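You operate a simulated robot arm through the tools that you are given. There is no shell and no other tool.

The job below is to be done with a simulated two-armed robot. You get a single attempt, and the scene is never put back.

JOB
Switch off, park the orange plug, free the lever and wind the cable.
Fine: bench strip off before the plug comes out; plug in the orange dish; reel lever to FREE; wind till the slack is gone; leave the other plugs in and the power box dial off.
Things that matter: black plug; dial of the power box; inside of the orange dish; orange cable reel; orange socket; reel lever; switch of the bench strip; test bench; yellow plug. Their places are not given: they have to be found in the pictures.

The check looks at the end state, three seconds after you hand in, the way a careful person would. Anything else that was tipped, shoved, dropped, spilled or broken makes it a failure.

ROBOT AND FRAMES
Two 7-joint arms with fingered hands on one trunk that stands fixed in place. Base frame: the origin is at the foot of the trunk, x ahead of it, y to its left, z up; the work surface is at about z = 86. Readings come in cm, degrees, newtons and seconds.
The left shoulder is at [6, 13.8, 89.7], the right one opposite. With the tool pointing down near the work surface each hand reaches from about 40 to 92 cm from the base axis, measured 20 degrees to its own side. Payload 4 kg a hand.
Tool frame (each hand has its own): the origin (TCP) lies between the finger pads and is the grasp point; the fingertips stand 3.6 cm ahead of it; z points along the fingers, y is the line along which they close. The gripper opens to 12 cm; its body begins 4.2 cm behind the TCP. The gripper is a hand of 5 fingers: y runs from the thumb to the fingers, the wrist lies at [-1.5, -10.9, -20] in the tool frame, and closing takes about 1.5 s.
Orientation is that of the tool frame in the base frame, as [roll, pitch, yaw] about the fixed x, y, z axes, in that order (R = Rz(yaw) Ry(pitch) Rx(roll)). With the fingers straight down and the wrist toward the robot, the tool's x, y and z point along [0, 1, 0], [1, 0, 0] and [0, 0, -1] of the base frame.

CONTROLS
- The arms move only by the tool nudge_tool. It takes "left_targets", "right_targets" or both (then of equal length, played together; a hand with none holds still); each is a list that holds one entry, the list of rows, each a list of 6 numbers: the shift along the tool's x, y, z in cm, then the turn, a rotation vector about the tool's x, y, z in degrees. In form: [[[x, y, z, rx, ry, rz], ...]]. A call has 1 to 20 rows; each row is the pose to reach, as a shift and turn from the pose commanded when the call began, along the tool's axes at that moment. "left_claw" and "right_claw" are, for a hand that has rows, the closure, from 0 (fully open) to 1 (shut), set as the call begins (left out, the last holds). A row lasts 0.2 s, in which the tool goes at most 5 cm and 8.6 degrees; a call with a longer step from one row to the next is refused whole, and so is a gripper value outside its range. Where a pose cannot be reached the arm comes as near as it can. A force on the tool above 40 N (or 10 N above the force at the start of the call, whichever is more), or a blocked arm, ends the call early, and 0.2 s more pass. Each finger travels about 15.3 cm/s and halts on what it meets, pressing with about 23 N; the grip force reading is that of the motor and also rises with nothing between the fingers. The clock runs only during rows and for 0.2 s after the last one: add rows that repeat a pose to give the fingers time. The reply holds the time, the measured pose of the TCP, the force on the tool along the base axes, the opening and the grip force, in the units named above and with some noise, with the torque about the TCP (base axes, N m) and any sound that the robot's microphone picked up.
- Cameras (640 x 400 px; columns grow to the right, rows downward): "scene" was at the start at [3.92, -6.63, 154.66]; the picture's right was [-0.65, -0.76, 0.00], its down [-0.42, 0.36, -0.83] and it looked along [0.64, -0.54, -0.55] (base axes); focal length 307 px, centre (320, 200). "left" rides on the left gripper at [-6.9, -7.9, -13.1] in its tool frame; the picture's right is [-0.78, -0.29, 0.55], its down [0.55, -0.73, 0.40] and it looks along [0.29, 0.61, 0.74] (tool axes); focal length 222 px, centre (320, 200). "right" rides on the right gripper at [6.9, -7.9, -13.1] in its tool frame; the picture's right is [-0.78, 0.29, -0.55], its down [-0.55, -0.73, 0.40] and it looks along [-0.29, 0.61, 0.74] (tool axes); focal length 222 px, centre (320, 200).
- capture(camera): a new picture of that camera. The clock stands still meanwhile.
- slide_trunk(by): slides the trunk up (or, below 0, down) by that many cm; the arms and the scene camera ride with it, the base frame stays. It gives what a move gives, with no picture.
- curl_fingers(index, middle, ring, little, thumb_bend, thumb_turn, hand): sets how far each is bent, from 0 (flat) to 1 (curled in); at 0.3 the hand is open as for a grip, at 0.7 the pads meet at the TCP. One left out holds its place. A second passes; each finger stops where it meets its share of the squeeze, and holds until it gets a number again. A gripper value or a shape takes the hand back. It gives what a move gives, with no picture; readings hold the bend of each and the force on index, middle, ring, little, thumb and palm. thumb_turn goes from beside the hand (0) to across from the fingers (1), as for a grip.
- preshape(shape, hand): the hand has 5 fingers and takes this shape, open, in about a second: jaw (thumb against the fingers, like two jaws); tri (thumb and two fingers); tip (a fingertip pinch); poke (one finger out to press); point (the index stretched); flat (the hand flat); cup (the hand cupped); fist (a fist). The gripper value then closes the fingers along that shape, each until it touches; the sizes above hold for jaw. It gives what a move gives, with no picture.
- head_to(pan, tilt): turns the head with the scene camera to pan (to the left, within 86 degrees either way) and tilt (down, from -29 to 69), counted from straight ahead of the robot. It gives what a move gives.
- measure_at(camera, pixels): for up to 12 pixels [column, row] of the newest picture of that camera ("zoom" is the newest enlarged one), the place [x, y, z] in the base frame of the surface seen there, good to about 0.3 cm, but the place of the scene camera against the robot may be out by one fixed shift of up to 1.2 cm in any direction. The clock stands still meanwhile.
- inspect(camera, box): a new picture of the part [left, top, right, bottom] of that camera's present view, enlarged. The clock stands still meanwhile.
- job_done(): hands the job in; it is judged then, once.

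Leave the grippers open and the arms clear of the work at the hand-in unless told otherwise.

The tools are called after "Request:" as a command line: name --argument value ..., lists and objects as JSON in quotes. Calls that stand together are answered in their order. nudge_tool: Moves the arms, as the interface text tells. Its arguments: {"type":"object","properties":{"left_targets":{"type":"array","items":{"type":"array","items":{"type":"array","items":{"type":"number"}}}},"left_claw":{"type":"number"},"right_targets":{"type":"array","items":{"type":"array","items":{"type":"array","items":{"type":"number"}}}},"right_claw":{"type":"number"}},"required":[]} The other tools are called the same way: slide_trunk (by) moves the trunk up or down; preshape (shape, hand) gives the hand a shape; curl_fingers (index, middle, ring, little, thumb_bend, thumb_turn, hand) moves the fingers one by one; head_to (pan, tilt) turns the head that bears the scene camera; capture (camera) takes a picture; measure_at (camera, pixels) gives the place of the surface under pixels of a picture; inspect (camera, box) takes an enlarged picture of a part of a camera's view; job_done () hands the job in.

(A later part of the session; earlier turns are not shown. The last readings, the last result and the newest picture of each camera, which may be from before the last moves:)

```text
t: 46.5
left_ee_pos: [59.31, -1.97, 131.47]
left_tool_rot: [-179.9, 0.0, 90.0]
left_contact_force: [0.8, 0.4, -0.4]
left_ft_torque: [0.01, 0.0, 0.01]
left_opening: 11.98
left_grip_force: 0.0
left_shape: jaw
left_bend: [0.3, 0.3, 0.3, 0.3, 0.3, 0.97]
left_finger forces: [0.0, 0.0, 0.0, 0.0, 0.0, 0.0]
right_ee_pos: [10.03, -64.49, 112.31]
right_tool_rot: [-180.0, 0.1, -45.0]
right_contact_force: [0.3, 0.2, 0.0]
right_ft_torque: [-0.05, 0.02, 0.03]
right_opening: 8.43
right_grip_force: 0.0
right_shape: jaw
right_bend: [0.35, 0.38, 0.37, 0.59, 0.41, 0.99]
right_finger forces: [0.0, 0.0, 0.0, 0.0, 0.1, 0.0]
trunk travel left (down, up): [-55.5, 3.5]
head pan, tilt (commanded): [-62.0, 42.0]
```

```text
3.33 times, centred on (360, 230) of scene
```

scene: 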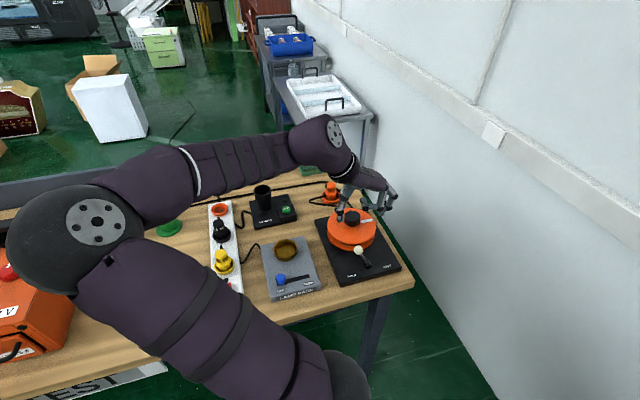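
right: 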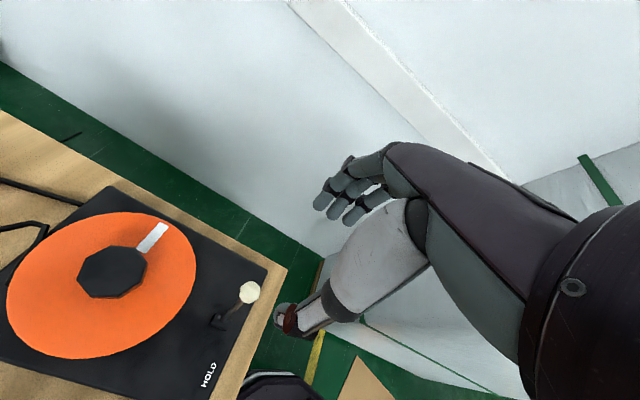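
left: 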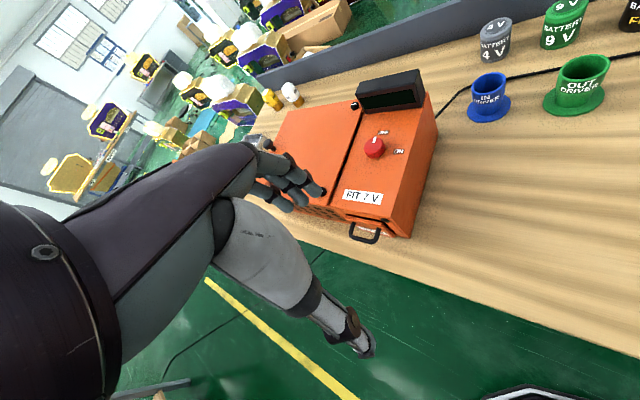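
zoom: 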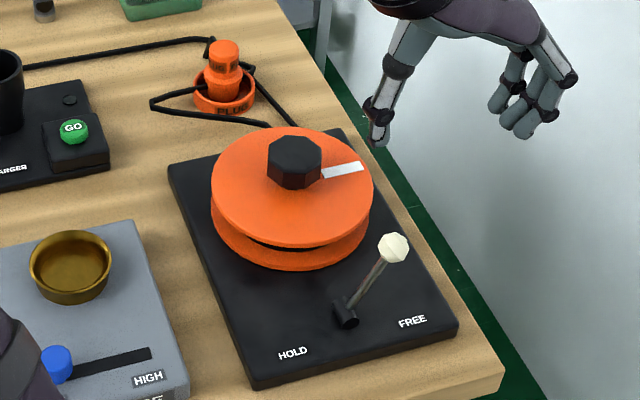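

The lever rests at FREE and the plug still stands in the dish. Now the reel knob at (23.5,-69.4), top z≈96.2. I move over it at height, keeping yaw -45.

Request:
nudge_tool --right_targets '[[[3.2, -1.5, 0, 0, 0, 0], [6.5, -3, 0, 0, 0, 0], [9.8, -4.5, 0, 0, 0, 0], [13, -6, 0, 0, 0, 0], [13, -6, 0, 0, 0, 0], [13, -6, 0, 0, 0, 0]]]' --right_claw 0.0

Request:
capture --camera "right"

Request:
inspect --camera "right" --box '[160, 170, 360, 340]'

```text
t: 47.9
left_ee_pos: [59.25, -2.04, 131.47]
left_tool_rot: [-180.0, -0.1, 90.0]
left_contact_force: [-0.6, -0.1, -0.8]
left_ft_torque: [0.01, 0.0, -0.05]
left_opening: 11.96
left_grip_force: 0.1
left_shape: jaw
left_bend: [0.3, 0.3, 0.3, 0.3, 0.3, 0.97]
left_finger forces: [0.0, 0.1, 0.0, 0.0, 0.0, 0.1]
right_ee_pos: [23.54, -69.58, 112.6]
right_tool_rot: [180.0, 0.0, -45.0]
right_contact_force: [0.9, -0.4, 1.2]
right_ft_torque: [0.01, -0.01, -0.02]
right_opening: 11.95
right_grip_force: 0.1
right_shape: jaw
right_bend: [0.3, 0.3, 0.3, 0.3, 0.3, 0.97]
right_finger forces: [0.2, 0.0, 0.1, 0.0, 0.0, 0.0]
trunk travel left (down, up): [-55.5, 3.5]
head pan, tilt (commanded): [-62.0, 42.0]
```

```text
taken
```

right: 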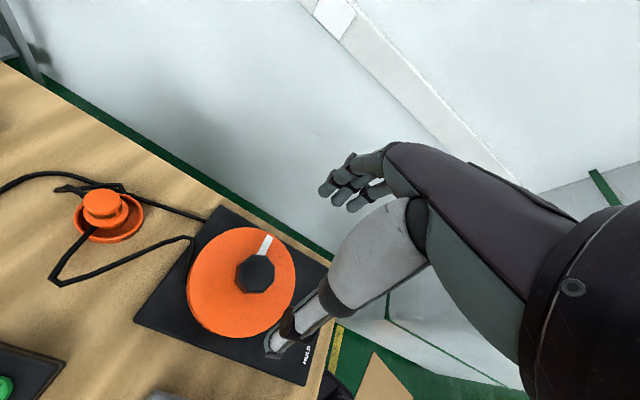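

```text
2.35 times, centred on (260, 255) of right
```

zoom: 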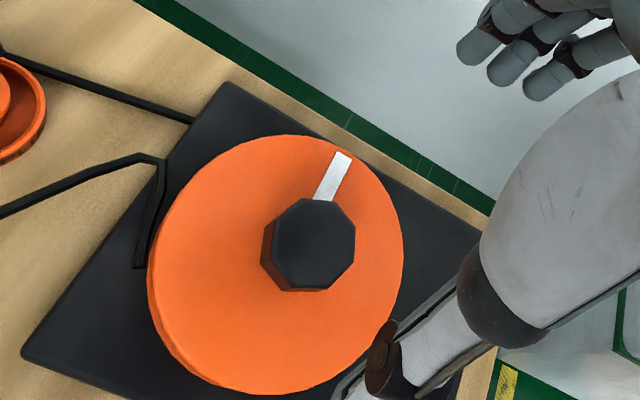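

The cable meets the reel at its left side and runs along it. I measure the knob's outline and the flange in this zoom to centre the grip.

Request:
measure_at --camera "zoom" --pixels '[[315, 245], [275, 235], [353, 240], [312, 202], [325, 287], [335, 175], [340, 155], [150, 270], [400, 250], [270, 140], [165, 165], [140, 262]]'

```text
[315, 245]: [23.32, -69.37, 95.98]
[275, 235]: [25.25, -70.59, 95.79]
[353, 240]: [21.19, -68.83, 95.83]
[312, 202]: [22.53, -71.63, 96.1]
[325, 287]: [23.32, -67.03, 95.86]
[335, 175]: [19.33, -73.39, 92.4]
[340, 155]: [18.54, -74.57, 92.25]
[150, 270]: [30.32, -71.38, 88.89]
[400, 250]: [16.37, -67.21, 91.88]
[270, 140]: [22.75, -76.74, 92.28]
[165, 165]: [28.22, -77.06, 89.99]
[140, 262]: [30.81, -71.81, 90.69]
```

The knob centre is (23.1,-69.4), about 4.5 cm across. I shift slightly and go down with the open jaw to TCP z≈96.8 around the knob.

Request:
nudge_tool --right_targets '[[[-0.3, 0.1, 4, 0, 0, 0], [-0.42, 0.14, 8, 0, 0, 0], [-0.42, 0.14, 11, 0, 0, 0], [-0.42, 0.14, 13, 0, 0, 0], [-0.42, 0.14, 14.8, 0, 0, 0], [-0.42, 0.14, 15.8, 0, 0, 0], [-0.42, 0.14, 15.8, 0, 0, 0]]]'

Request:
capture --camera "right"

Request:
inspect --camera "scene" --box '[300, 170, 420, 290]'

```text
t: 49.5
left_ee_pos: [59.23, -1.92, 131.45]
left_tool_rot: [-180.0, -0.1, 89.9]
left_contact_force: [-0.2, 0.8, 0.2]
left_ft_torque: [0.01, -0.02, -0.02]
left_opening: 11.99
left_grip_force: 0.0
left_shape: jaw
left_bend: [0.3, 0.3, 0.3, 0.3, 0.3, 0.97]
left_finger forces: [0.0, 0.0, 0.0, 0.0, 0.0, 0.0]
right_ee_pos: [23.23, -69.49, 96.66]
right_tool_rot: [-180.0, 0.0, -45.0]
right_contact_force: [-1.1, -0.1, -0.4]
right_ft_torque: [0.01, -0.03, 0.0]
right_opening: 11.96
right_grip_force: 0.1
right_shape: jaw
right_bend: [0.3, 0.3, 0.3, 0.3, 0.3, 0.97]
right_finger forces: [0.0, 0.0, 0.1, 0.0, 0.0, 0.0]
trunk travel left (down, up): [-55.5, 3.5]
head pan, tilt (commanded): [-62.0, 42.0]
```

```text
taken
```

right: 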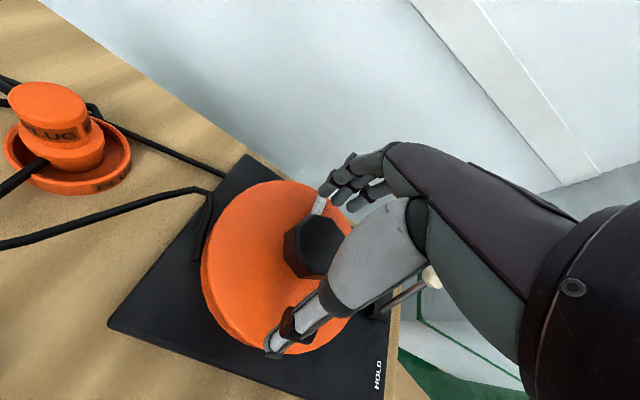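

```text
3.33 times, centred on (360, 230) of scene
```

zoom: 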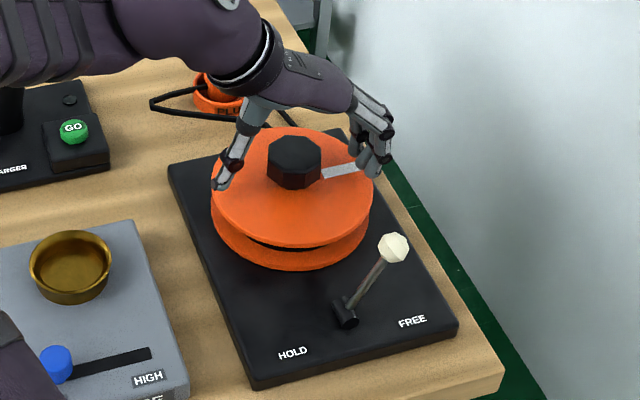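

The knob is between thumb (left) and fingers (right). I close the grip on it.

Request:
nudge_tool --right_targets '[[[0, 0, 0, 0, 0, 0], [0, 0, 0, 0, 0, 0], [0, 0, 0, 0, 0, 0], [0, 0, 0, 0, 0, 0], [0, 0, 0, 0, 0, 0], [0, 0, 0, 0, 0, 0], [0, 0, 0, 0, 0, 0]]]' --right_claw 1.0

Request:
capture --camera "right"

```text
t: 51.1
left_ee_pos: [59.24, -1.86, 131.46]
left_tool_rot: [-180.0, -0.1, 90.0]
left_contact_force: [-0.5, -0.4, -0.3]
left_ft_torque: [0.01, 0.04, 0.01]
left_opening: 11.96
left_grip_force: 0.1
left_shape: jaw
left_bend: [0.3, 0.3, 0.3, 0.3, 0.3, 0.97]
left_finger forces: [0.1, 0.1, 0.1, 0.0, 0.0, 0.0]
right_ee_pos: [23.28, -69.51, 96.69]
right_tool_rot: [180.0, 0.0, -45.0]
right_contact_force: [2.3, 2.3, -0.6]
right_ft_torque: [0.11, -0.06, -0.06]
right_opening: 4.5
right_grip_force: 23.7
right_shape: jaw
right_bend: [0.46, 0.5, 0.53, 0.71, 0.67, 1.0]
right_finger forces: [11.4, 6.2, 0.0, 0.1, 20.5, 0.0]
trunk travel left (down, up): [-55.5, 3.5]
head pan, tilt (commanded): [-62.0, 42.0]
```

```text
taken
```

right: 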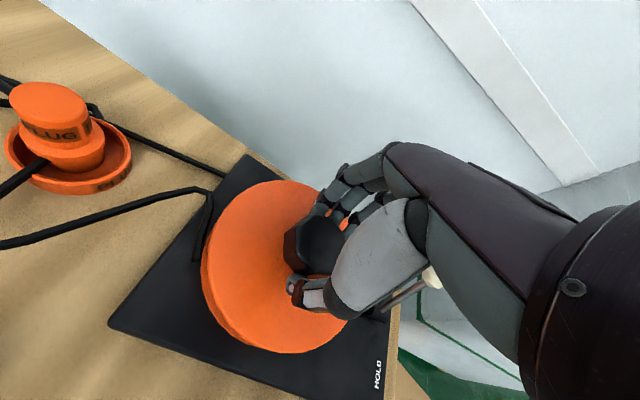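

The grip is 4.5 cm with 20 N. The cable runs counter-clockwise into the drum, so I try a small counter-clockwise turn of 25° (seen from above) and look at the cable.

Request:
nudge_tool --right_targets '[[[0, 0, 0, 0, 0, -4], [0, 0, 0, 0, 0, -8], [0, 0, 0, 0, 0, -12], [0, 0, 0, 0, 0, -16], [0, 0, 0, 0, 0, -20], [0, 0, 0, 0, 0, -25], [0, 0, 0, 0, 0, -25]]]'

Request:
inspect --camera "scene" --box '[300, 170, 420, 290]'

Request:
capture --camera "right"

```text
t: 52.7
left_ee_pos: [59.28, -1.9, 131.4]
left_tool_rot: [-180.0, 0.0, 89.9]
left_contact_force: [0.5, -0.3, -0.7]
left_ft_torque: [0.02, -0.03, 0.01]
left_opening: 11.99
left_grip_force: 0.1
left_shape: jaw
left_bend: [0.3, 0.3, 0.3, 0.3, 0.3, 0.97]
left_finger forces: [0.0, 0.0, 0.1, 0.0, 0.1, 0.1]
right_ee_pos: [23.3, -69.58, 96.62]
right_tool_rot: [179.8, -0.1, -19.8]
right_contact_force: [-2.3, 0.3, 0.8]
right_ft_torque: [-0.05, 0.16, -0.29]
right_opening: 4.35
right_grip_force: 22.7
right_shape: jaw
right_bend: [0.46, 0.5, 0.53, 0.71, 0.68, 0.97]
right_finger forces: [10.1, 8.9, 0.0, 0.0, 20.2, 0.1]
trunk travel left (down, up): [-55.5, 3.5]
head pan, tilt (commanded): [-62.0, 42.0]
```

```text
3.33 times, centred on (360, 230) of scene
```

zoom: 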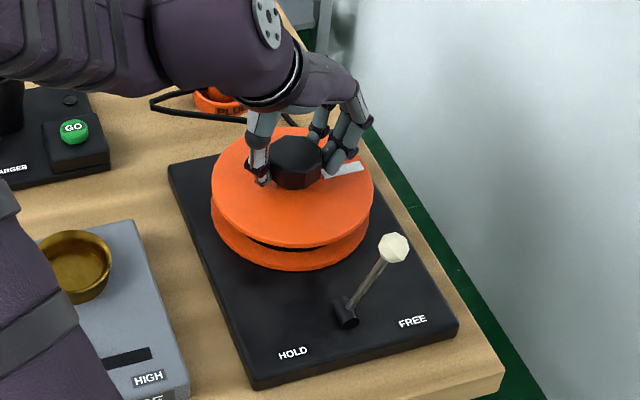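

```text
taken
```

right: 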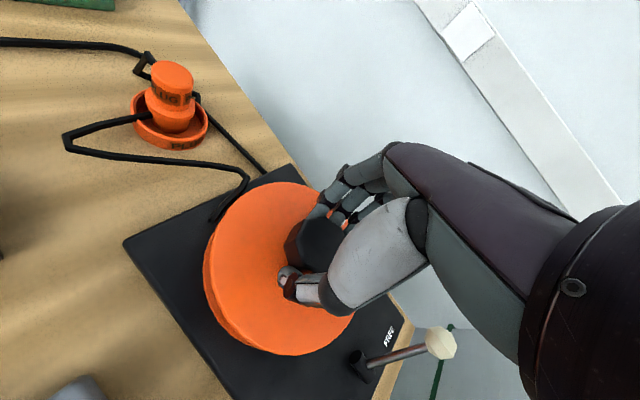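

The white pointer did not move and the knob resisted (−0.29 N·m); the hand only slipped. I now try the other way: 45° clockwise.

Request:
nudge_tool --right_targets '[[[0, 0, 0, 0, 0, 4], [0, 0, 0, 0, 0, 8], [0, 0, 0, 0, 0, 12], [0, 0, 0, 0, 0, 16], [0, 0, 0, 0, 0, 20], [0, 0, 0, 0, 0, 25], [0, 0, 0, 0, 0, 30], [0, 0, 0, 0, 0, 35], [0, 0, 0, 0, 0, 40], [0, 0, 0, 0, 0, 45], [0, 0, 0, 0, 0, 45]]]'

Request:
inspect --camera "scene" --box '[300, 170, 420, 290]'

Request:
capture --camera "right"

```text
t: 55.1
left_ee_pos: [59.23, -2.0, 131.39]
left_tool_rot: [-180.0, 0.0, 90.0]
left_contact_force: [-0.3, 0.2, -0.2]
left_ft_torque: [0.02, -0.01, 0.01]
left_opening: 11.98
left_grip_force: 0.1
left_shape: jaw
left_bend: [0.3, 0.3, 0.3, 0.3, 0.3, 0.97]
left_finger forces: [0.0, 0.0, 0.0, 0.0, 0.0, 0.0]
right_ee_pos: [23.13, -69.6, 96.73]
right_tool_rot: [-180.0, 0.0, -65.0]
right_contact_force: [9.1, -13.2, 6.8]
right_ft_torque: [-0.37, -0.19, 0.06]
right_opening: 4.35
right_grip_force: 23.2
right_shape: jaw
right_bend: [0.46, 0.5, 0.53, 0.71, 0.68, 0.97]
right_finger forces: [13.4, 6.6, 0.0, 0.0, 23.6, 0.0]
trunk travel left (down, up): [-55.5, 3.5]
head pan, tilt (commanded): [-62.0, 42.0]
```

```text
3.33 times, centred on (360, 230) of scene
```

zoom: 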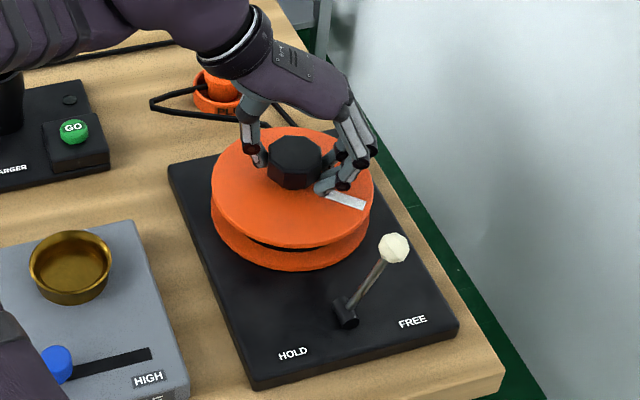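

```text
taken
```

right: 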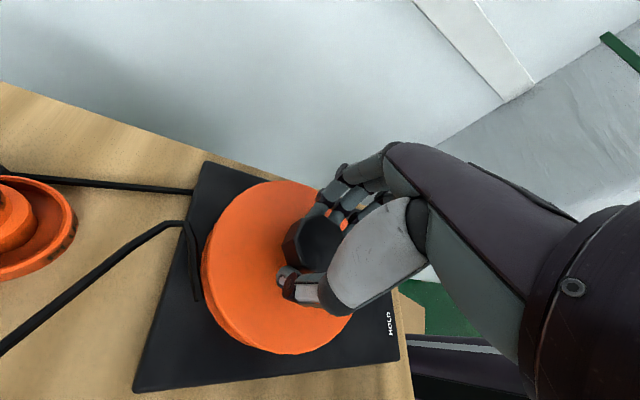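

The white pointer turned clockwise this time, so clockwise is the winding direction. I continue the stroke 20° more to learn the wrist's range.

Request:
nudge_tool --right_targets '[[[0, 0, 0, 0, 0, 5], [0, 0, 0, 0, 0, 10], [0, 0, 0, 0, 0, 15], [0, 0, 0, 0, 0, 20], [0, 0, 0, 0, 0, 20]]]'

Request:
inspect --camera "scene" --box '[300, 170, 420, 290]'

```text
t: 56.3
left_ee_pos: [59.28, -1.92, 131.58]
left_tool_rot: [180.0, 0.0, 90.0]
left_contact_force: [-0.1, -0.3, 1.5]
left_ft_torque: [0.01, 0.01, 0.02]
left_opening: 11.98
left_grip_force: 0.1
left_shape: jaw
left_bend: [0.3, 0.3, 0.3, 0.3, 0.3, 0.97]
left_finger forces: [0.0, 0.0, 0.1, 0.0, 0.0, 0.0]
right_ee_pos: [23.25, -69.64, 96.67]
right_tool_rot: [-179.9, -0.2, -85.0]
right_contact_force: [7.8, -15.1, 7.2]
right_ft_torque: [-0.42, -0.19, 0.03]
right_opening: 4.36
right_grip_force: 23.7
right_shape: jaw
right_bend: [0.46, 0.5, 0.53, 0.71, 0.68, 0.97]
right_finger forces: [12.2, 6.3, 0.1, 0.0, 25.4, 0.0]
trunk travel left (down, up): [-55.5, 3.5]
head pan, tilt (commanded): [-62.0, 42.0]
```

```text
3.33 times, centred on (360, 230) of scene
```

zoom: 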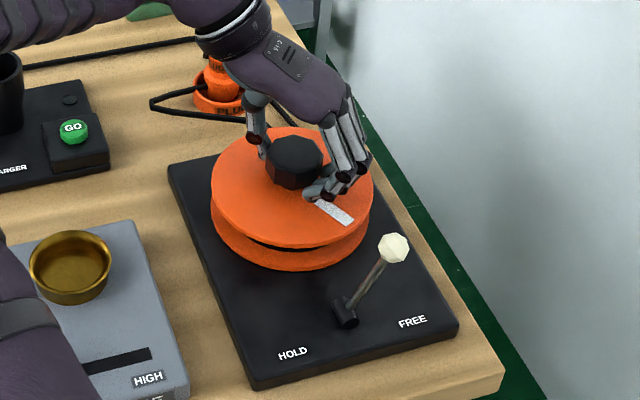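

The pointer follows well. Now I open the jaw and swing back counter-clockwise 132° around the knob for the next stroke.

Request:
nudge_tool --right_targets '[[[0, 0, 0, 0, 0, 0], [0, 0, 0, 0, 0, 0], [0, 0, 0, 0, 0, 0], [0, 0, 0, 0, 0, 0], [0, 0, 0, 0, 0, -8], [0, 0, 0, 0, 0, -16.4], [0, 0, 0, 0, 0, -24.8], [0, 0, 0, 0, 0, -33.2], [0, 0, 0, 0, 0, -41.6], [0, 0, 0, 0, 0, -50], [0, 0, 0, 0, 0, -58.4], [0, 0, 0, 0, 0, -66.8], [0, 0, 0, 0, 0, -75.2], [0, 0, 0, 0, 0, -83.6], [0, 0, 0, 0, 0, -92], [0, 0, 0, 0, 0, -100.4], [0, 0, 0, 0, 0, -108.8], [0, 0, 0, 0, 0, -117.2], [0, 0, 0, 0, 0, -125.6], [0, 0, 0, 0, 0, -132]]]' --right_claw 0.0

Request:
capture --camera "right"

Request:
capture --camera "scene"

Request:
inspect --camera "scene" --box '[300, 170, 420, 290]'

```text
t: 60.5
left_ee_pos: [58.94, -2.2, 131.67]
left_tool_rot: [179.8, 0.0, 90.0]
left_contact_force: [-0.1, 0.3, -0.4]
left_ft_torque: [0.01, -0.04, 0.02]
left_opening: 11.97
left_grip_force: 0.1
left_shape: jaw
left_bend: [0.3, 0.3, 0.3, 0.3, 0.3, 0.97]
left_finger forces: [0.1, 0.0, 0.0, 0.0, 0.0, 0.0]
right_ee_pos: [23.11, -69.42, 96.64]
right_tool_rot: [179.8, -0.2, 47.2]
right_contact_force: [-1.0, -0.3, 0.2]
right_ft_torque: [0.04, -0.08, 0.02]
right_opening: 12.01
right_grip_force: 0.1
right_shape: jaw
right_bend: [0.3, 0.3, 0.3, 0.3, 0.3, 0.97]
right_finger forces: [0.0, 0.0, 0.0, 0.1, 0.0, 0.0]
trunk travel left (down, up): [-55.5, 3.5]
head pan, tilt (commanded): [-62.0, 42.0]
```

```text
taken
```

right: 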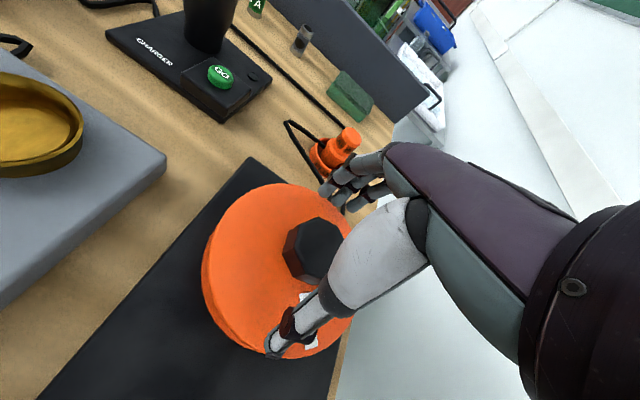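

```text
taken
```

scene: 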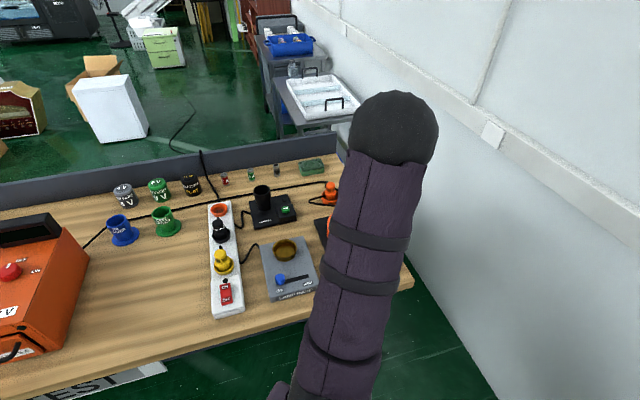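

```text
3.33 times, centred on (360, 230) of scene
```

zoom: 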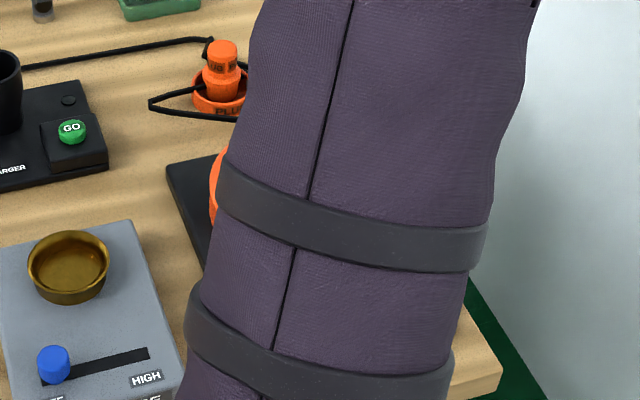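

The hand is around the knob at yaw 47 with nothing touched. I swing another 43° to get a longer stroke, and check the elbow's distance from the wall.

Request:
measure_at --camera "scene" --pixels '[[400, 130], [430, 150], [380, 220]]'

Request:
nudge_tool --right_targets '[[[0, 0, 0, 0, 0, -8], [0, 0, 0, 0, 0, -16.4], [0, 0, 0, 0, 0, -24.8], [0, 0, 0, 0, 0, -33.2], [0, 0, 0, 0, 0, -41], [0, 0, 0, 0, 0, -41]]]'

Request:
capture --camera "right"

```text
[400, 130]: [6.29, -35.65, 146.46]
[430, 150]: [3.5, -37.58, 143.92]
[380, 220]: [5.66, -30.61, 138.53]
```

```text
t: 61.9
left_ee_pos: [59.23, -1.82, 131.45]
left_tool_rot: [-180.0, 0.2, 90.0]
left_contact_force: [0.6, 0.1, 0.1]
left_ft_torque: [0.0, 0.01, 0.01]
left_opening: 11.97
left_grip_force: 0.2
left_shape: jaw
left_bend: [0.3, 0.3, 0.3, 0.3, 0.3, 0.97]
left_finger forces: [0.0, 0.1, 0.1, 0.1, 0.0, 0.1]
right_ee_pos: [23.14, -69.53, 96.67]
right_tool_rot: [180.0, 0.0, 88.1]
right_contact_force: [-0.4, 0.1, -0.2]
right_ft_torque: [0.04, -0.04, 0.03]
right_opening: 11.99
right_grip_force: 0.1
right_shape: jaw
right_bend: [0.3, 0.3, 0.3, 0.3, 0.3, 0.97]
right_finger forces: [0.0, 0.0, 0.0, 0.1, 0.1, 0.1]
trunk travel left (down, up): [-55.5, 3.5]
head pan, tilt (commanded): [-62.0, 42.0]
```

```text
taken
```

right: 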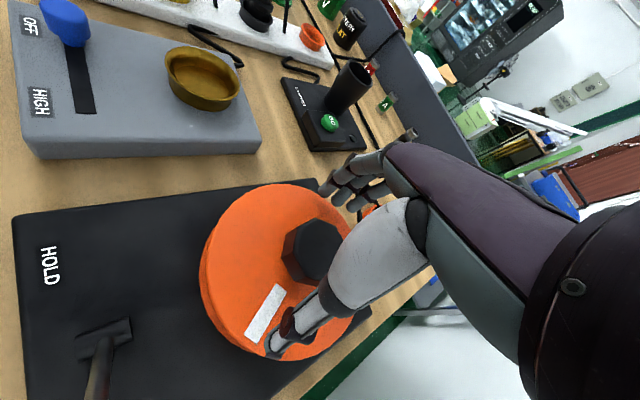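

At yaw 88 the hand is free around the knob and the pointer is visible at (265,310). I close the jaw.

Request:
nudge_tool --right_targets '[[[0, 0, 0, 0, 0, 0], [0, 0, 0, 0, 0, 0], [0, 0, 0, 0, 0, 0], [0, 0, 0, 0, 0, 0], [0, 0, 0, 0, 0, 0], [0, 0, 0, 0, 0, 0], [0, 0, 0, 0, 0, 0]]]' --right_claw 1.0

Request:
nudge_tool --right_targets '[[[0, 0, 0, 0, 0, 5], [0, 0, 0, 0, 0, 13], [0, 0, 0, 0, 0, 21], [0, 0, 0, 0, 0, 29], [0, 0, 0, 0, 0, 37], [0, 0, 0, 0, 0, 45], [0, 0, 0, 0, 0, 53], [0, 0, 0, 0, 0, 61], [0, 0, 0, 0, 0, 69], [0, 0, 0, 0, 0, 77], [0, 0, 0, 0, 0, 85], [0, 0, 0, 0, 0, 93], [0, 0, 0, 0, 0, 101], [0, 0, 0, 0, 0, 109], [0, 0, 0, 0, 0, 117], [0, 0, 0, 0, 0, 125], [0, 0, 0, 0, 0, 133], [0, 0, 0, 0, 0, 141], [0, 0, 0, 0, 0, 149], [0, 0, 0, 0, 0, 157]]]'

Request:
capture --camera "scene"

Request:
inspect --camera "scene" --box '[300, 170, 420, 290]'

```text
t: 63.5
left_ee_pos: [59.25, -1.89, 131.44]
left_tool_rot: [180.0, 0.0, 90.0]
left_contact_force: [0.4, 0.2, -0.6]
left_ft_torque: [-0.01, -0.01, -0.01]
left_opening: 11.96
left_grip_force: 0.1
left_shape: jaw
left_bend: [0.3, 0.3, 0.3, 0.3, 0.3, 0.97]
left_finger forces: [0.1, 0.1, 0.1, 0.0, 0.0, 0.0]
right_ee_pos: [23.16, -69.61, 96.66]
right_tool_rot: [179.9, -0.1, 88.0]
right_contact_force: [-4.3, 0.4, -0.9]
right_ft_torque: [0.04, 0.13, -0.03]
right_opening: 4.54
right_grip_force: 22.6
right_shape: jaw
right_bend: [0.49, 0.52, 0.56, 0.71, 0.65, 1.0]
right_finger forces: [10.8, 5.8, 0.0, 0.0, 20.8, 0.0]
trunk travel left (down, up): [-55.5, 3.5]
head pan, tilt (commanded): [-62.0, 42.0]
```

```text
t: 67.7
left_ee_pos: [59.31, -2.03, 131.51]
left_tool_rot: [-180.0, -0.1, 90.0]
left_contact_force: [0.3, -0.7, 0.1]
left_ft_torque: [0.0, -0.01, -0.01]
left_opening: 11.97
left_grip_force: 0.0
left_shape: jaw
left_bend: [0.3, 0.3, 0.3, 0.3, 0.3, 0.97]
left_finger forces: [0.0, 0.0, 0.0, 0.0, 0.0, 0.0]
right_ee_pos: [22.98, -69.51, 96.63]
right_tool_rot: [180.0, -0.1, -69.1]
right_contact_force: [0.5, -10.1, 2.6]
right_ft_torque: [-0.26, 0.02, 0.03]
right_opening: 4.47
right_grip_force: 22.4
right_shape: jaw
right_bend: [0.47, 0.52, 0.56, 0.71, 0.66, 0.99]
right_finger forces: [15.1, 6.4, 0.0, 0.1, 19.1, 0.0]
trunk travel left (down, up): [-55.5, 3.5]
head pan, tilt (commanded): [-62.0, 42.0]
```

```text
taken
```

scene: 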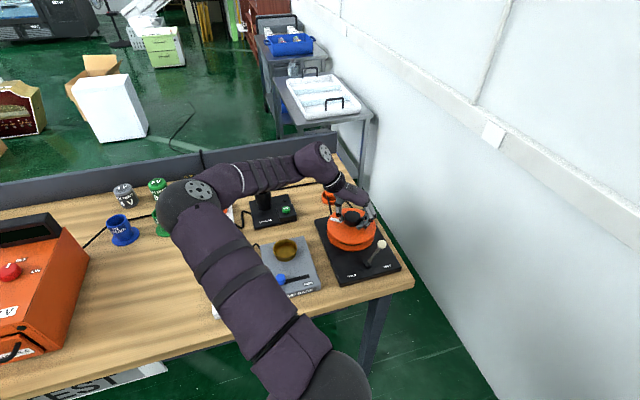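

```text
3.33 times, centred on (360, 230) of scene
```

zoom: 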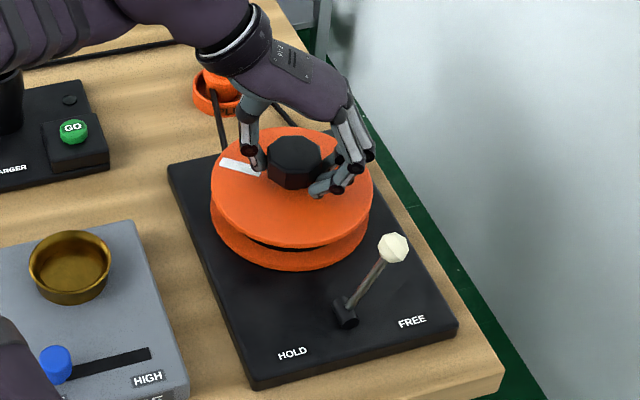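

The pointer turned 157° clockwise and the cable loop at the left has already become short. I look closely at the cable between plug and reel before winding more.

Request:
inspect --camera "scene" --box '[310, 165, 380, 225]'

Request:
capture --camera "right"

```text
6.67 times, centred on (345, 195) of scene
```

zoom: 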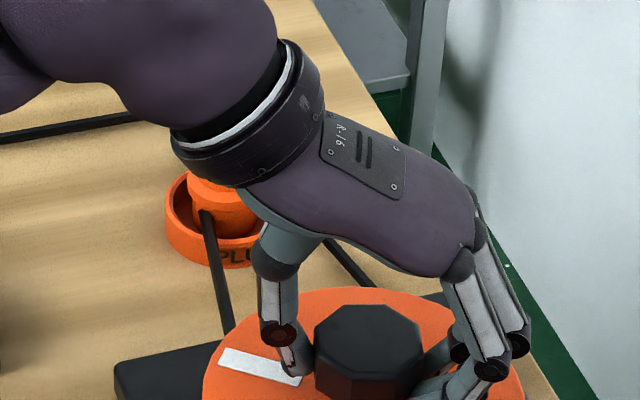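

```text
taken
```

right: 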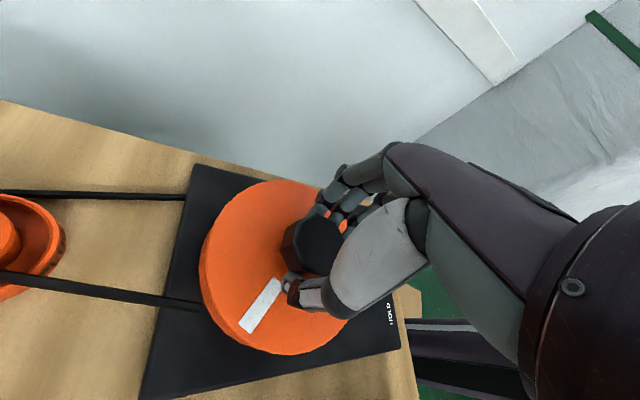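

The cable now looks nearly straight from plug to reel. I open the hand and lift to see the whole cable before deciding how much more is needed.

Request:
nudge_tool --right_targets '[[[0, 0, 0, 0, 0, 0], [0, 0, 0, 0, 0, 0], [0, 0, 0, 0, 0, 0], [0, 0, 0, 0, 0, 0], [0, 0, -3, 0, 0, 0], [0, 0, -7, 0, 0, 0], [0, 0, -11, 0, 0, 0], [0, 0, -15, 0, 0, 0], [0, 0, -15, 0, 0, 0]]]' --right_claw 0.0

Request:
capture --camera "right"

Request:
inspect --camera "scene" --box '[310, 165, 400, 245]'

Request:
inspect --camera "right" --box '[0, 130, 320, 330]'

```text
t: 69.7
left_ee_pos: [59.2, -1.96, 131.46]
left_tool_rot: [180.0, 0.1, 90.0]
left_contact_force: [0.0, -0.1, 0.6]
left_ft_torque: [-0.01, 0.03, -0.01]
left_opening: 11.99
left_grip_force: 0.0
left_shape: jaw
left_bend: [0.3, 0.3, 0.3, 0.3, 0.3, 0.97]
left_finger forces: [0.0, 0.1, 0.0, 0.1, 0.0, 0.0]
right_ee_pos: [23.07, -69.45, 111.69]
right_tool_rot: [179.9, 0.1, -69.0]
right_contact_force: [0.0, 0.2, 0.2]
right_ft_torque: [0.0, 0.0, -0.01]
right_opening: 11.97
right_grip_force: 0.1
right_shape: jaw
right_bend: [0.3, 0.3, 0.3, 0.3, 0.3, 0.97]
right_finger forces: [0.0, 0.1, 0.1, 0.0, 0.0, 0.1]
trunk travel left (down, up): [-55.5, 3.5]
head pan, tilt (commanded): [-62.0, 42.0]
```

```text
taken
```

right: 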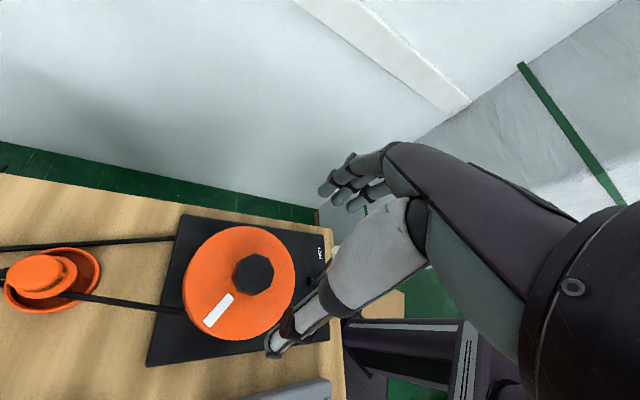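

```text
5.00 times, centred on (355, 205) of scene
```

zoom: 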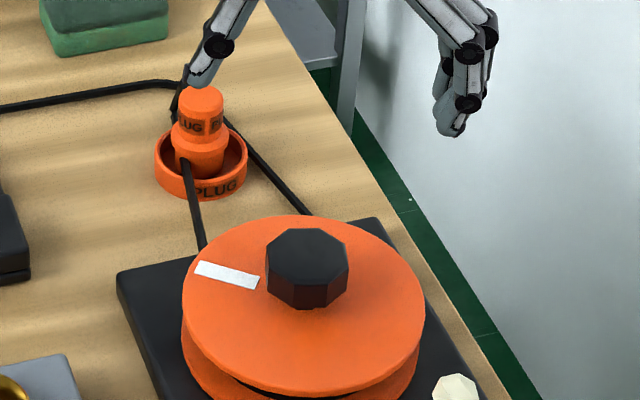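

```text
2.00 times, centred on (160, 230) of right
```

zoom: 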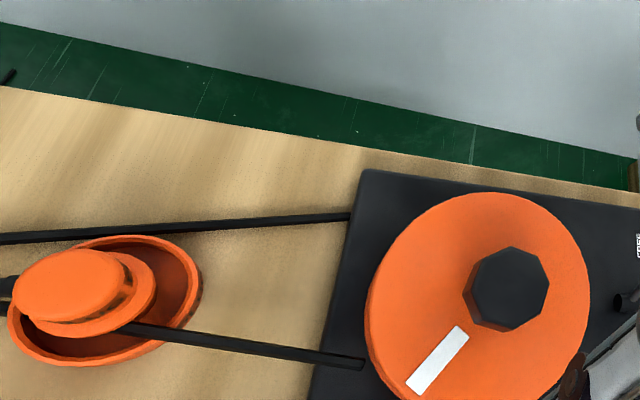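

The cable runs straight from the plug to the reel now. I move the hand off toward the lever side a bit and enlarge the plug, dish and cable.

Request:
nudge_tool --right_targets '[[[-3, 0, -2, 0, 0, 0], [-7, 0, -4, 0, 0, 0], [-11, 0, -6, 0, 0, 0], [-14, 0, -6, 0, 0, 0], [-14, 0, -6, 0, 0, 0]]]'

Request:
capture --camera "scene"

Request:
inspect --camera "scene" --box '[315, 170, 365, 215]'

Request:
capture --camera "right"

```text
t: 70.9
left_ee_pos: [59.2, -1.98, 131.38]
left_tool_rot: [180.0, 0.0, 89.9]
left_contact_force: [0.5, -0.2, 0.1]
left_ft_torque: [0.01, 0.03, 0.0]
left_opening: 11.96
left_grip_force: 0.0
left_shape: jaw
left_bend: [0.3, 0.3, 0.3, 0.3, 0.3, 0.97]
left_finger forces: [0.1, 0.1, 0.0, 0.1, 0.0, 0.0]
right_ee_pos: [18.11, -56.49, 117.54]
right_tool_rot: [-180.0, 0.0, -68.9]
right_contact_force: [-0.3, 0.5, -0.6]
right_ft_torque: [0.03, 0.03, 0.01]
right_opening: 12.0
right_grip_force: 0.0
right_shape: jaw
right_bend: [0.3, 0.3, 0.3, 0.3, 0.3, 0.97]
right_finger forces: [0.0, 0.0, 0.1, 0.0, 0.0, 0.1]
trunk travel left (down, up): [-55.5, 3.5]
head pan, tilt (commanded): [-62.0, 42.0]
```

```text
taken
```

scene: 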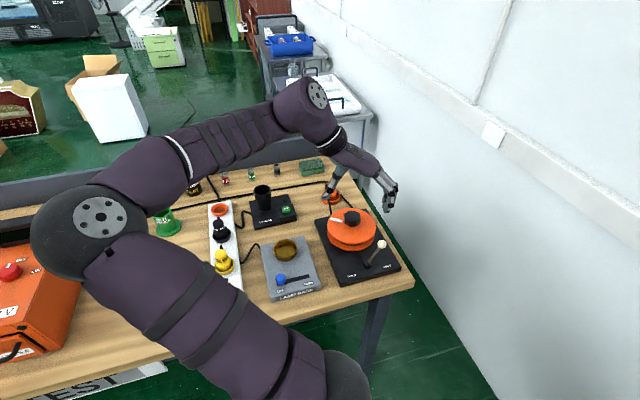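

```text
8.89 times, centred on (340, 192) of scene
```

zoom: 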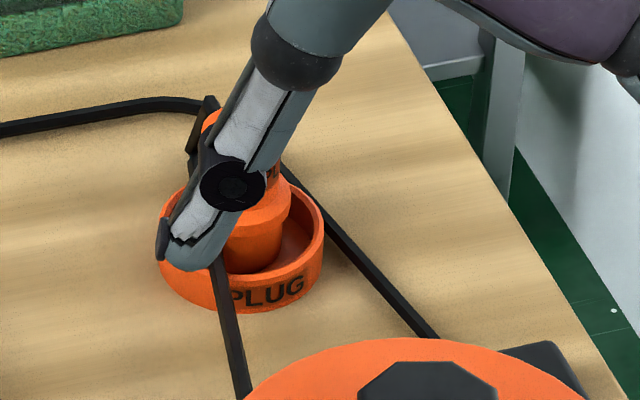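

```text
taken
```

right: 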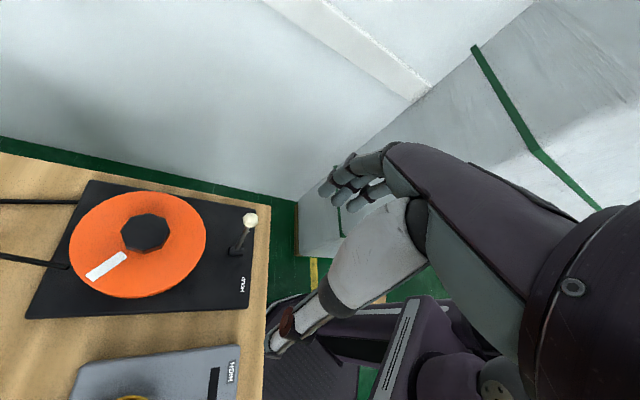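

The thumb hides the plug from the scene camera. I turn the hand back to yaw 45 and shift it a bit so that its own camera and the scene camera can see plug and cable.

Request:
nudge_tool --right_targets '[[[0.8, 0.3, -1, 0, 0, -8], [1.6, 0.6, -2, 0, 0, -16.2], [2.4, 0.9, -2, 0, 0, -24.4], [3.2, 1.2, -2, 0, 0, -32.6], [4, 1.5, -2, 0, 0, -40.8], [4.8, 1.8, -2, 0, 0, -49], [5.6, 2.1, -2, 0, 0, -57.2], [6.4, 2.4, -2, 0, 0, -65.4], [7.2, 2.7, -2, 0, 0, -73.6], [8, 3, -2, 0, 0, -81.8], [8.8, 3.3, -2, 0, 0, -90], [9.6, 3.6, -2, 0, 0, -98.2], [10.4, 4, -2, 0, 0, -106.4], [11.2, 4.3, -2, 0, 0, -114], [11.2, 4.3, -2, 0, 0, -114]]]'

Request:
capture --camera "right"

Request:
capture --camera "scene"

```text
t: 74.1
left_ee_pos: [59.21, -1.85, 131.36]
left_tool_rot: [-180.0, 0.0, 90.0]
left_contact_force: [0.3, 0.5, 0.4]
left_ft_torque: [-0.02, -0.01, 0.03]
left_opening: 11.98
left_grip_force: 0.1
left_shape: jaw
left_bend: [0.3, 0.3, 0.3, 0.3, 0.3, 0.97]
left_finger forces: [0.0, 0.0, 0.0, 0.1, 0.0, 0.0]
right_ee_pos: [18.03, -68.46, 119.77]
right_tool_rot: [-180.0, -0.2, 45.1]
right_contact_force: [0.1, -0.3, -0.9]
right_ft_torque: [-0.01, -0.02, -0.04]
right_opening: 11.97
right_grip_force: 0.2
right_shape: jaw
right_bend: [0.3, 0.3, 0.3, 0.3, 0.3, 0.97]
right_finger forces: [0.0, 0.0, 0.1, 0.0, 0.0, 0.1]
trunk travel left (down, up): [-55.5, 3.5]
head pan, tilt (commanded): [-62.0, 42.0]
```

```text
taken
```

right: 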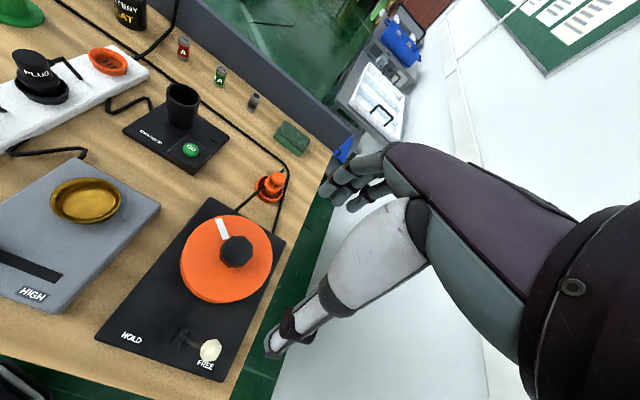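

```text
taken
```

scene: 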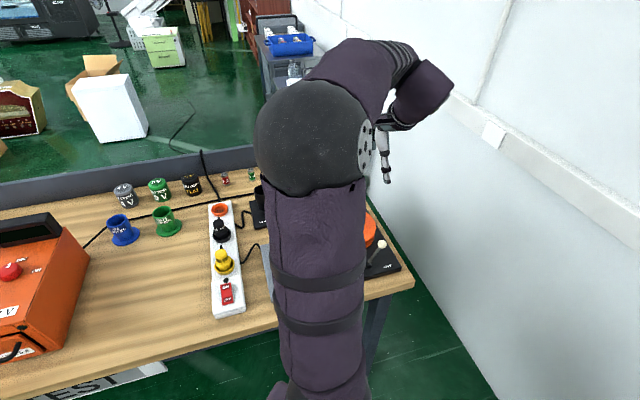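

Now the right camera sees the plug, the dish, the cable and the reel without hindrance. I enlarge that part.

Request:
inspect --camera "right" --box '[225, 160, 305, 225]'

Request:
inspect --camera "right" --box '[160, 140, 320, 310]'

Request:
measure_at --camera "right" --pixels '[[274, 178], [268, 190], [258, 187], [250, 199], [242, 207], [285, 186], [265, 199], [258, 178], [284, 172]]'

```text
6.15 times, centred on (265, 192) of right
```

zoom: 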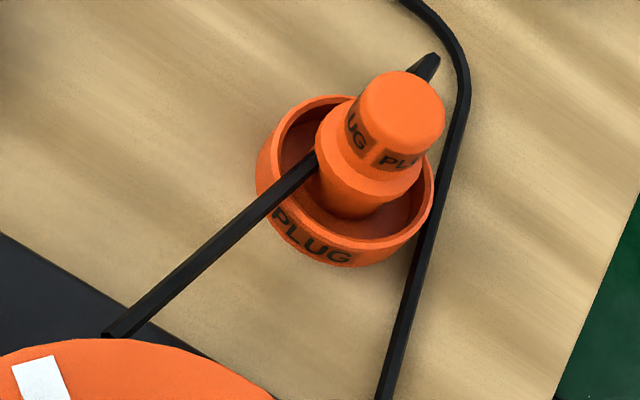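

```text
2.35 times, centred on (240, 225) of right
```

zoom: 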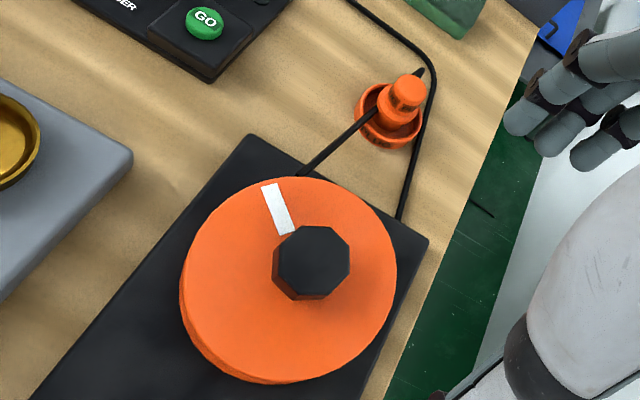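

```text
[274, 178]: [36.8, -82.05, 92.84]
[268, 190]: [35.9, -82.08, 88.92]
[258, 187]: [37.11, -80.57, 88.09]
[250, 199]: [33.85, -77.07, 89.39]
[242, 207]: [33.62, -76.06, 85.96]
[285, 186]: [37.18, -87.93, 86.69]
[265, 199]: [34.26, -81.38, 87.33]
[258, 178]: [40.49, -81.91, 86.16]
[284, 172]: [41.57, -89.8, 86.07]
```

The cable rises off the table and looks straight from the stub behind the plug to the reel. I measure points along it to see whether it really is straight, with no sag.

Request:
inspect --camera "right" --box '[225, 160, 305, 225]'

Request:
measure_at --camera "zoom" --pixels '[[428, 65], [305, 168], [275, 192], [250, 213], [225, 236], [200, 258], [175, 281], [150, 303], [120, 330], [405, 95], [355, 205], [345, 170]]'

```text
6.15 times, centred on (265, 192) of right
```

zoom: 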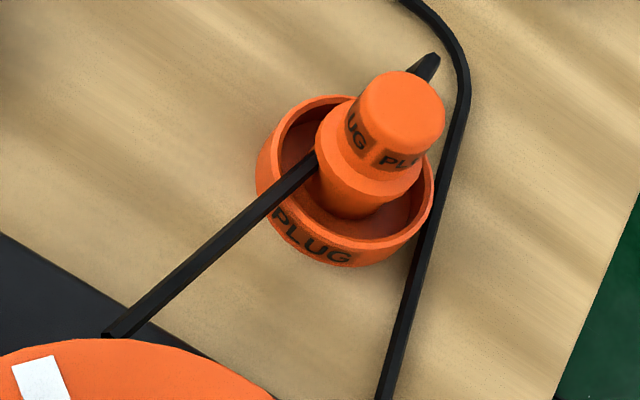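

```text
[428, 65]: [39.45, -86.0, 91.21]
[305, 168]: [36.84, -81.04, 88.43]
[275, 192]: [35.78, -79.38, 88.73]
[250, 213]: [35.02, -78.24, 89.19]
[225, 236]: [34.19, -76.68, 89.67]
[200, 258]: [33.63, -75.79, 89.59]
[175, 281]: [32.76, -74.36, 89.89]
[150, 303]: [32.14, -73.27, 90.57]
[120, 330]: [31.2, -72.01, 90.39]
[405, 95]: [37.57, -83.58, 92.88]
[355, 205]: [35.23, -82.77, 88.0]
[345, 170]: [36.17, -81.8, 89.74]
```

The cable still sags about 2.5 cm under the line from stub to reel (z 88.4 in the middle against about 91 at the ends), so perhaps 1 cm of slack is left. I go back over the knob at yaw 0 and will wind further in small steps.

Request:
nudge_tool --right_targets '[[[0.5, 0.8, 1, 0, 0, 8], [1, 1.5, 2, 0, 0, 16], [1.5, 2.3, 3.5, 0, 0, 24], [2, 3.1, 5, 0, 0, 32], [2.5, 3.8, 6.5, 0, 0, 40], [2.85, 4.32, 7.8, 0, 0, 45], [2.85, 4.32, 7.8, 0, 0, 45], [2.85, 4.32, 7.8, 0, 0, 45]]]'

Request:
capture --camera "right"

```text
t: 75.9
left_ee_pos: [59.2, -1.98, 131.49]
left_tool_rot: [180.0, 0.0, 90.0]
left_contact_force: [0.3, -0.5, -0.2]
left_ft_torque: [0.02, 0.01, 0.0]
left_opening: 11.98
left_grip_force: 0.1
left_shape: jaw
left_bend: [0.3, 0.3, 0.3, 0.3, 0.3, 0.97]
left_finger forces: [0.0, 0.0, 0.0, 0.0, 0.0, 0.0]
right_ee_pos: [23.28, -69.38, 111.83]
right_tool_rot: [-179.9, 0.0, 0.1]
right_contact_force: [-0.1, -0.3, 0.6]
right_ft_torque: [0.02, -0.03, 0.01]
right_opening: 11.96
right_grip_force: 0.0
right_shape: jaw
right_bend: [0.3, 0.3, 0.3, 0.3, 0.3, 0.97]
right_finger forces: [0.1, 0.0, 0.0, 0.0, 0.0, 0.0]
trunk travel left (down, up): [-55.5, 3.5]
head pan, tilt (commanded): [-62.0, 42.0]
```

```text
taken
```

right: 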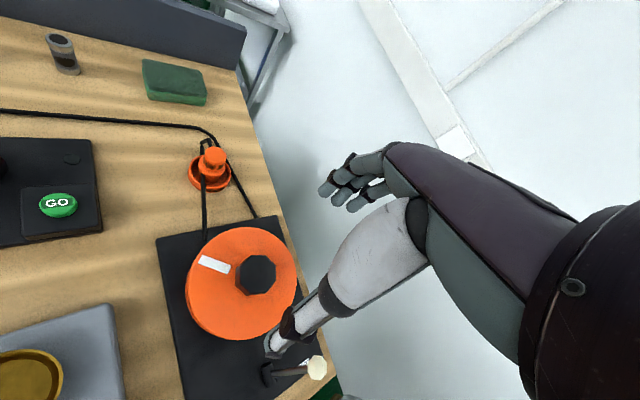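

The hand is above the knob; plug and cable are visible at (213,165). I go down around the knob and close.

Request:
nudge_tool --right_targets '[[[-0.1, 0.1, 4, 0, 0, 0], [-0.1, 0.1, 8, 0, 0, 0], [-0.1, 0.1, 11, 0, 0, 0], [-0.1, 0.1, 13.5, 0, 0, 0], [-0.1, 0.1, 15, 0, 0, 0], [-0.1, 0.1, 15, 0, 0, 0]]]' --right_claw 0.0

Request:
nudge_tool --right_targets '[[[0, 0, 0, 0, 0, 0], [0, 0, 0, 0, 0, 0], [0, 0, 0, 0, 0, 0], [0, 0, 0, 0, 0, 0], [0, 0, 0, 0, 0, 0], [0, 0, 0, 0, 0, 0], [0, 0, 0, 0, 0, 0]]]' --right_claw 1.0

Request:
capture --camera "right"

Request:
inspect --camera "right" --box '[100, 70, 260, 230]'

```text
t: 77.3
left_ee_pos: [59.28, -1.87, 131.42]
left_tool_rot: [-180.0, 0.1, 90.0]
left_contact_force: [0.0, 0.3, 0.8]
left_ft_torque: [0.03, 0.01, -0.01]
left_opening: 11.96
left_grip_force: 0.1
left_shape: jaw
left_bend: [0.3, 0.3, 0.3, 0.3, 0.3, 0.97]
left_finger forces: [0.1, 0.1, 0.1, 0.1, 0.0, 0.0]
right_ee_pos: [23.15, -69.72, 96.98]
right_tool_rot: [-180.0, 0.0, 0.0]
right_contact_force: [-0.3, 0.7, 0.6]
right_ft_torque: [-0.02, -0.05, 0.01]
right_opening: 11.98
right_grip_force: 0.0
right_shape: jaw
right_bend: [0.3, 0.3, 0.3, 0.3, 0.3, 0.97]
right_finger forces: [0.0, 0.1, 0.0, 0.1, 0.0, 0.0]
trunk travel left (down, up): [-55.5, 3.5]
head pan, tilt (commanded): [-62.0, 42.0]
```

```text
t: 78.9
left_ee_pos: [59.33, -1.88, 131.45]
left_tool_rot: [180.0, -0.1, 90.1]
left_contact_force: [0.3, 0.2, 0.0]
left_ft_torque: [-0.02, -0.01, 0.01]
left_opening: 11.96
left_grip_force: 0.1
left_shape: jaw
left_bend: [0.3, 0.3, 0.3, 0.3, 0.3, 0.97]
left_finger forces: [0.0, 0.0, 0.1, 0.1, 0.0, 0.2]
right_ee_pos: [22.98, -69.53, 96.9]
right_tool_rot: [-180.0, 0.0, 0.0]
right_contact_force: [0.1, 3.4, -0.4]
right_ft_torque: [0.07, -0.02, 0.02]
right_opening: 4.43
right_grip_force: 22.6
right_shape: jaw
right_bend: [0.47, 0.52, 0.55, 0.71, 0.66, 1.0]
right_finger forces: [11.1, 6.5, 0.1, 0.0, 20.5, 0.1]
trunk travel left (down, up): [-55.5, 3.5]
head pan, tilt (commanded): [-62.0, 42.0]
```

```text
taken
```

right: 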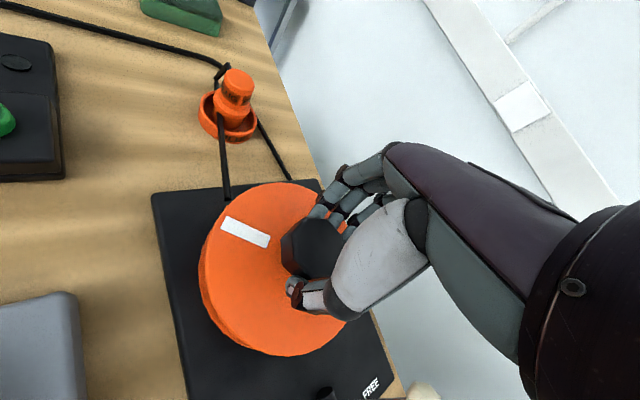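

```text
2.50 times, centred on (180, 150) of right
```

zoom: 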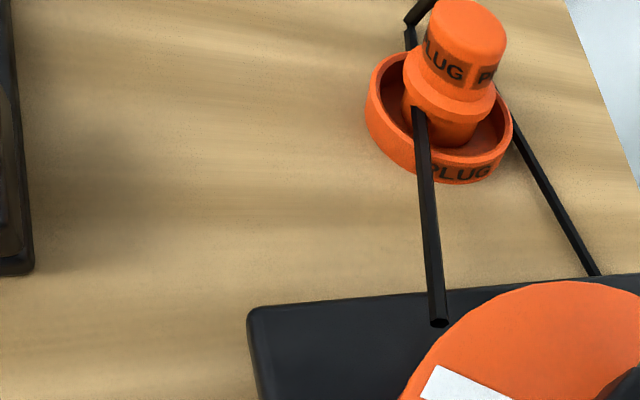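

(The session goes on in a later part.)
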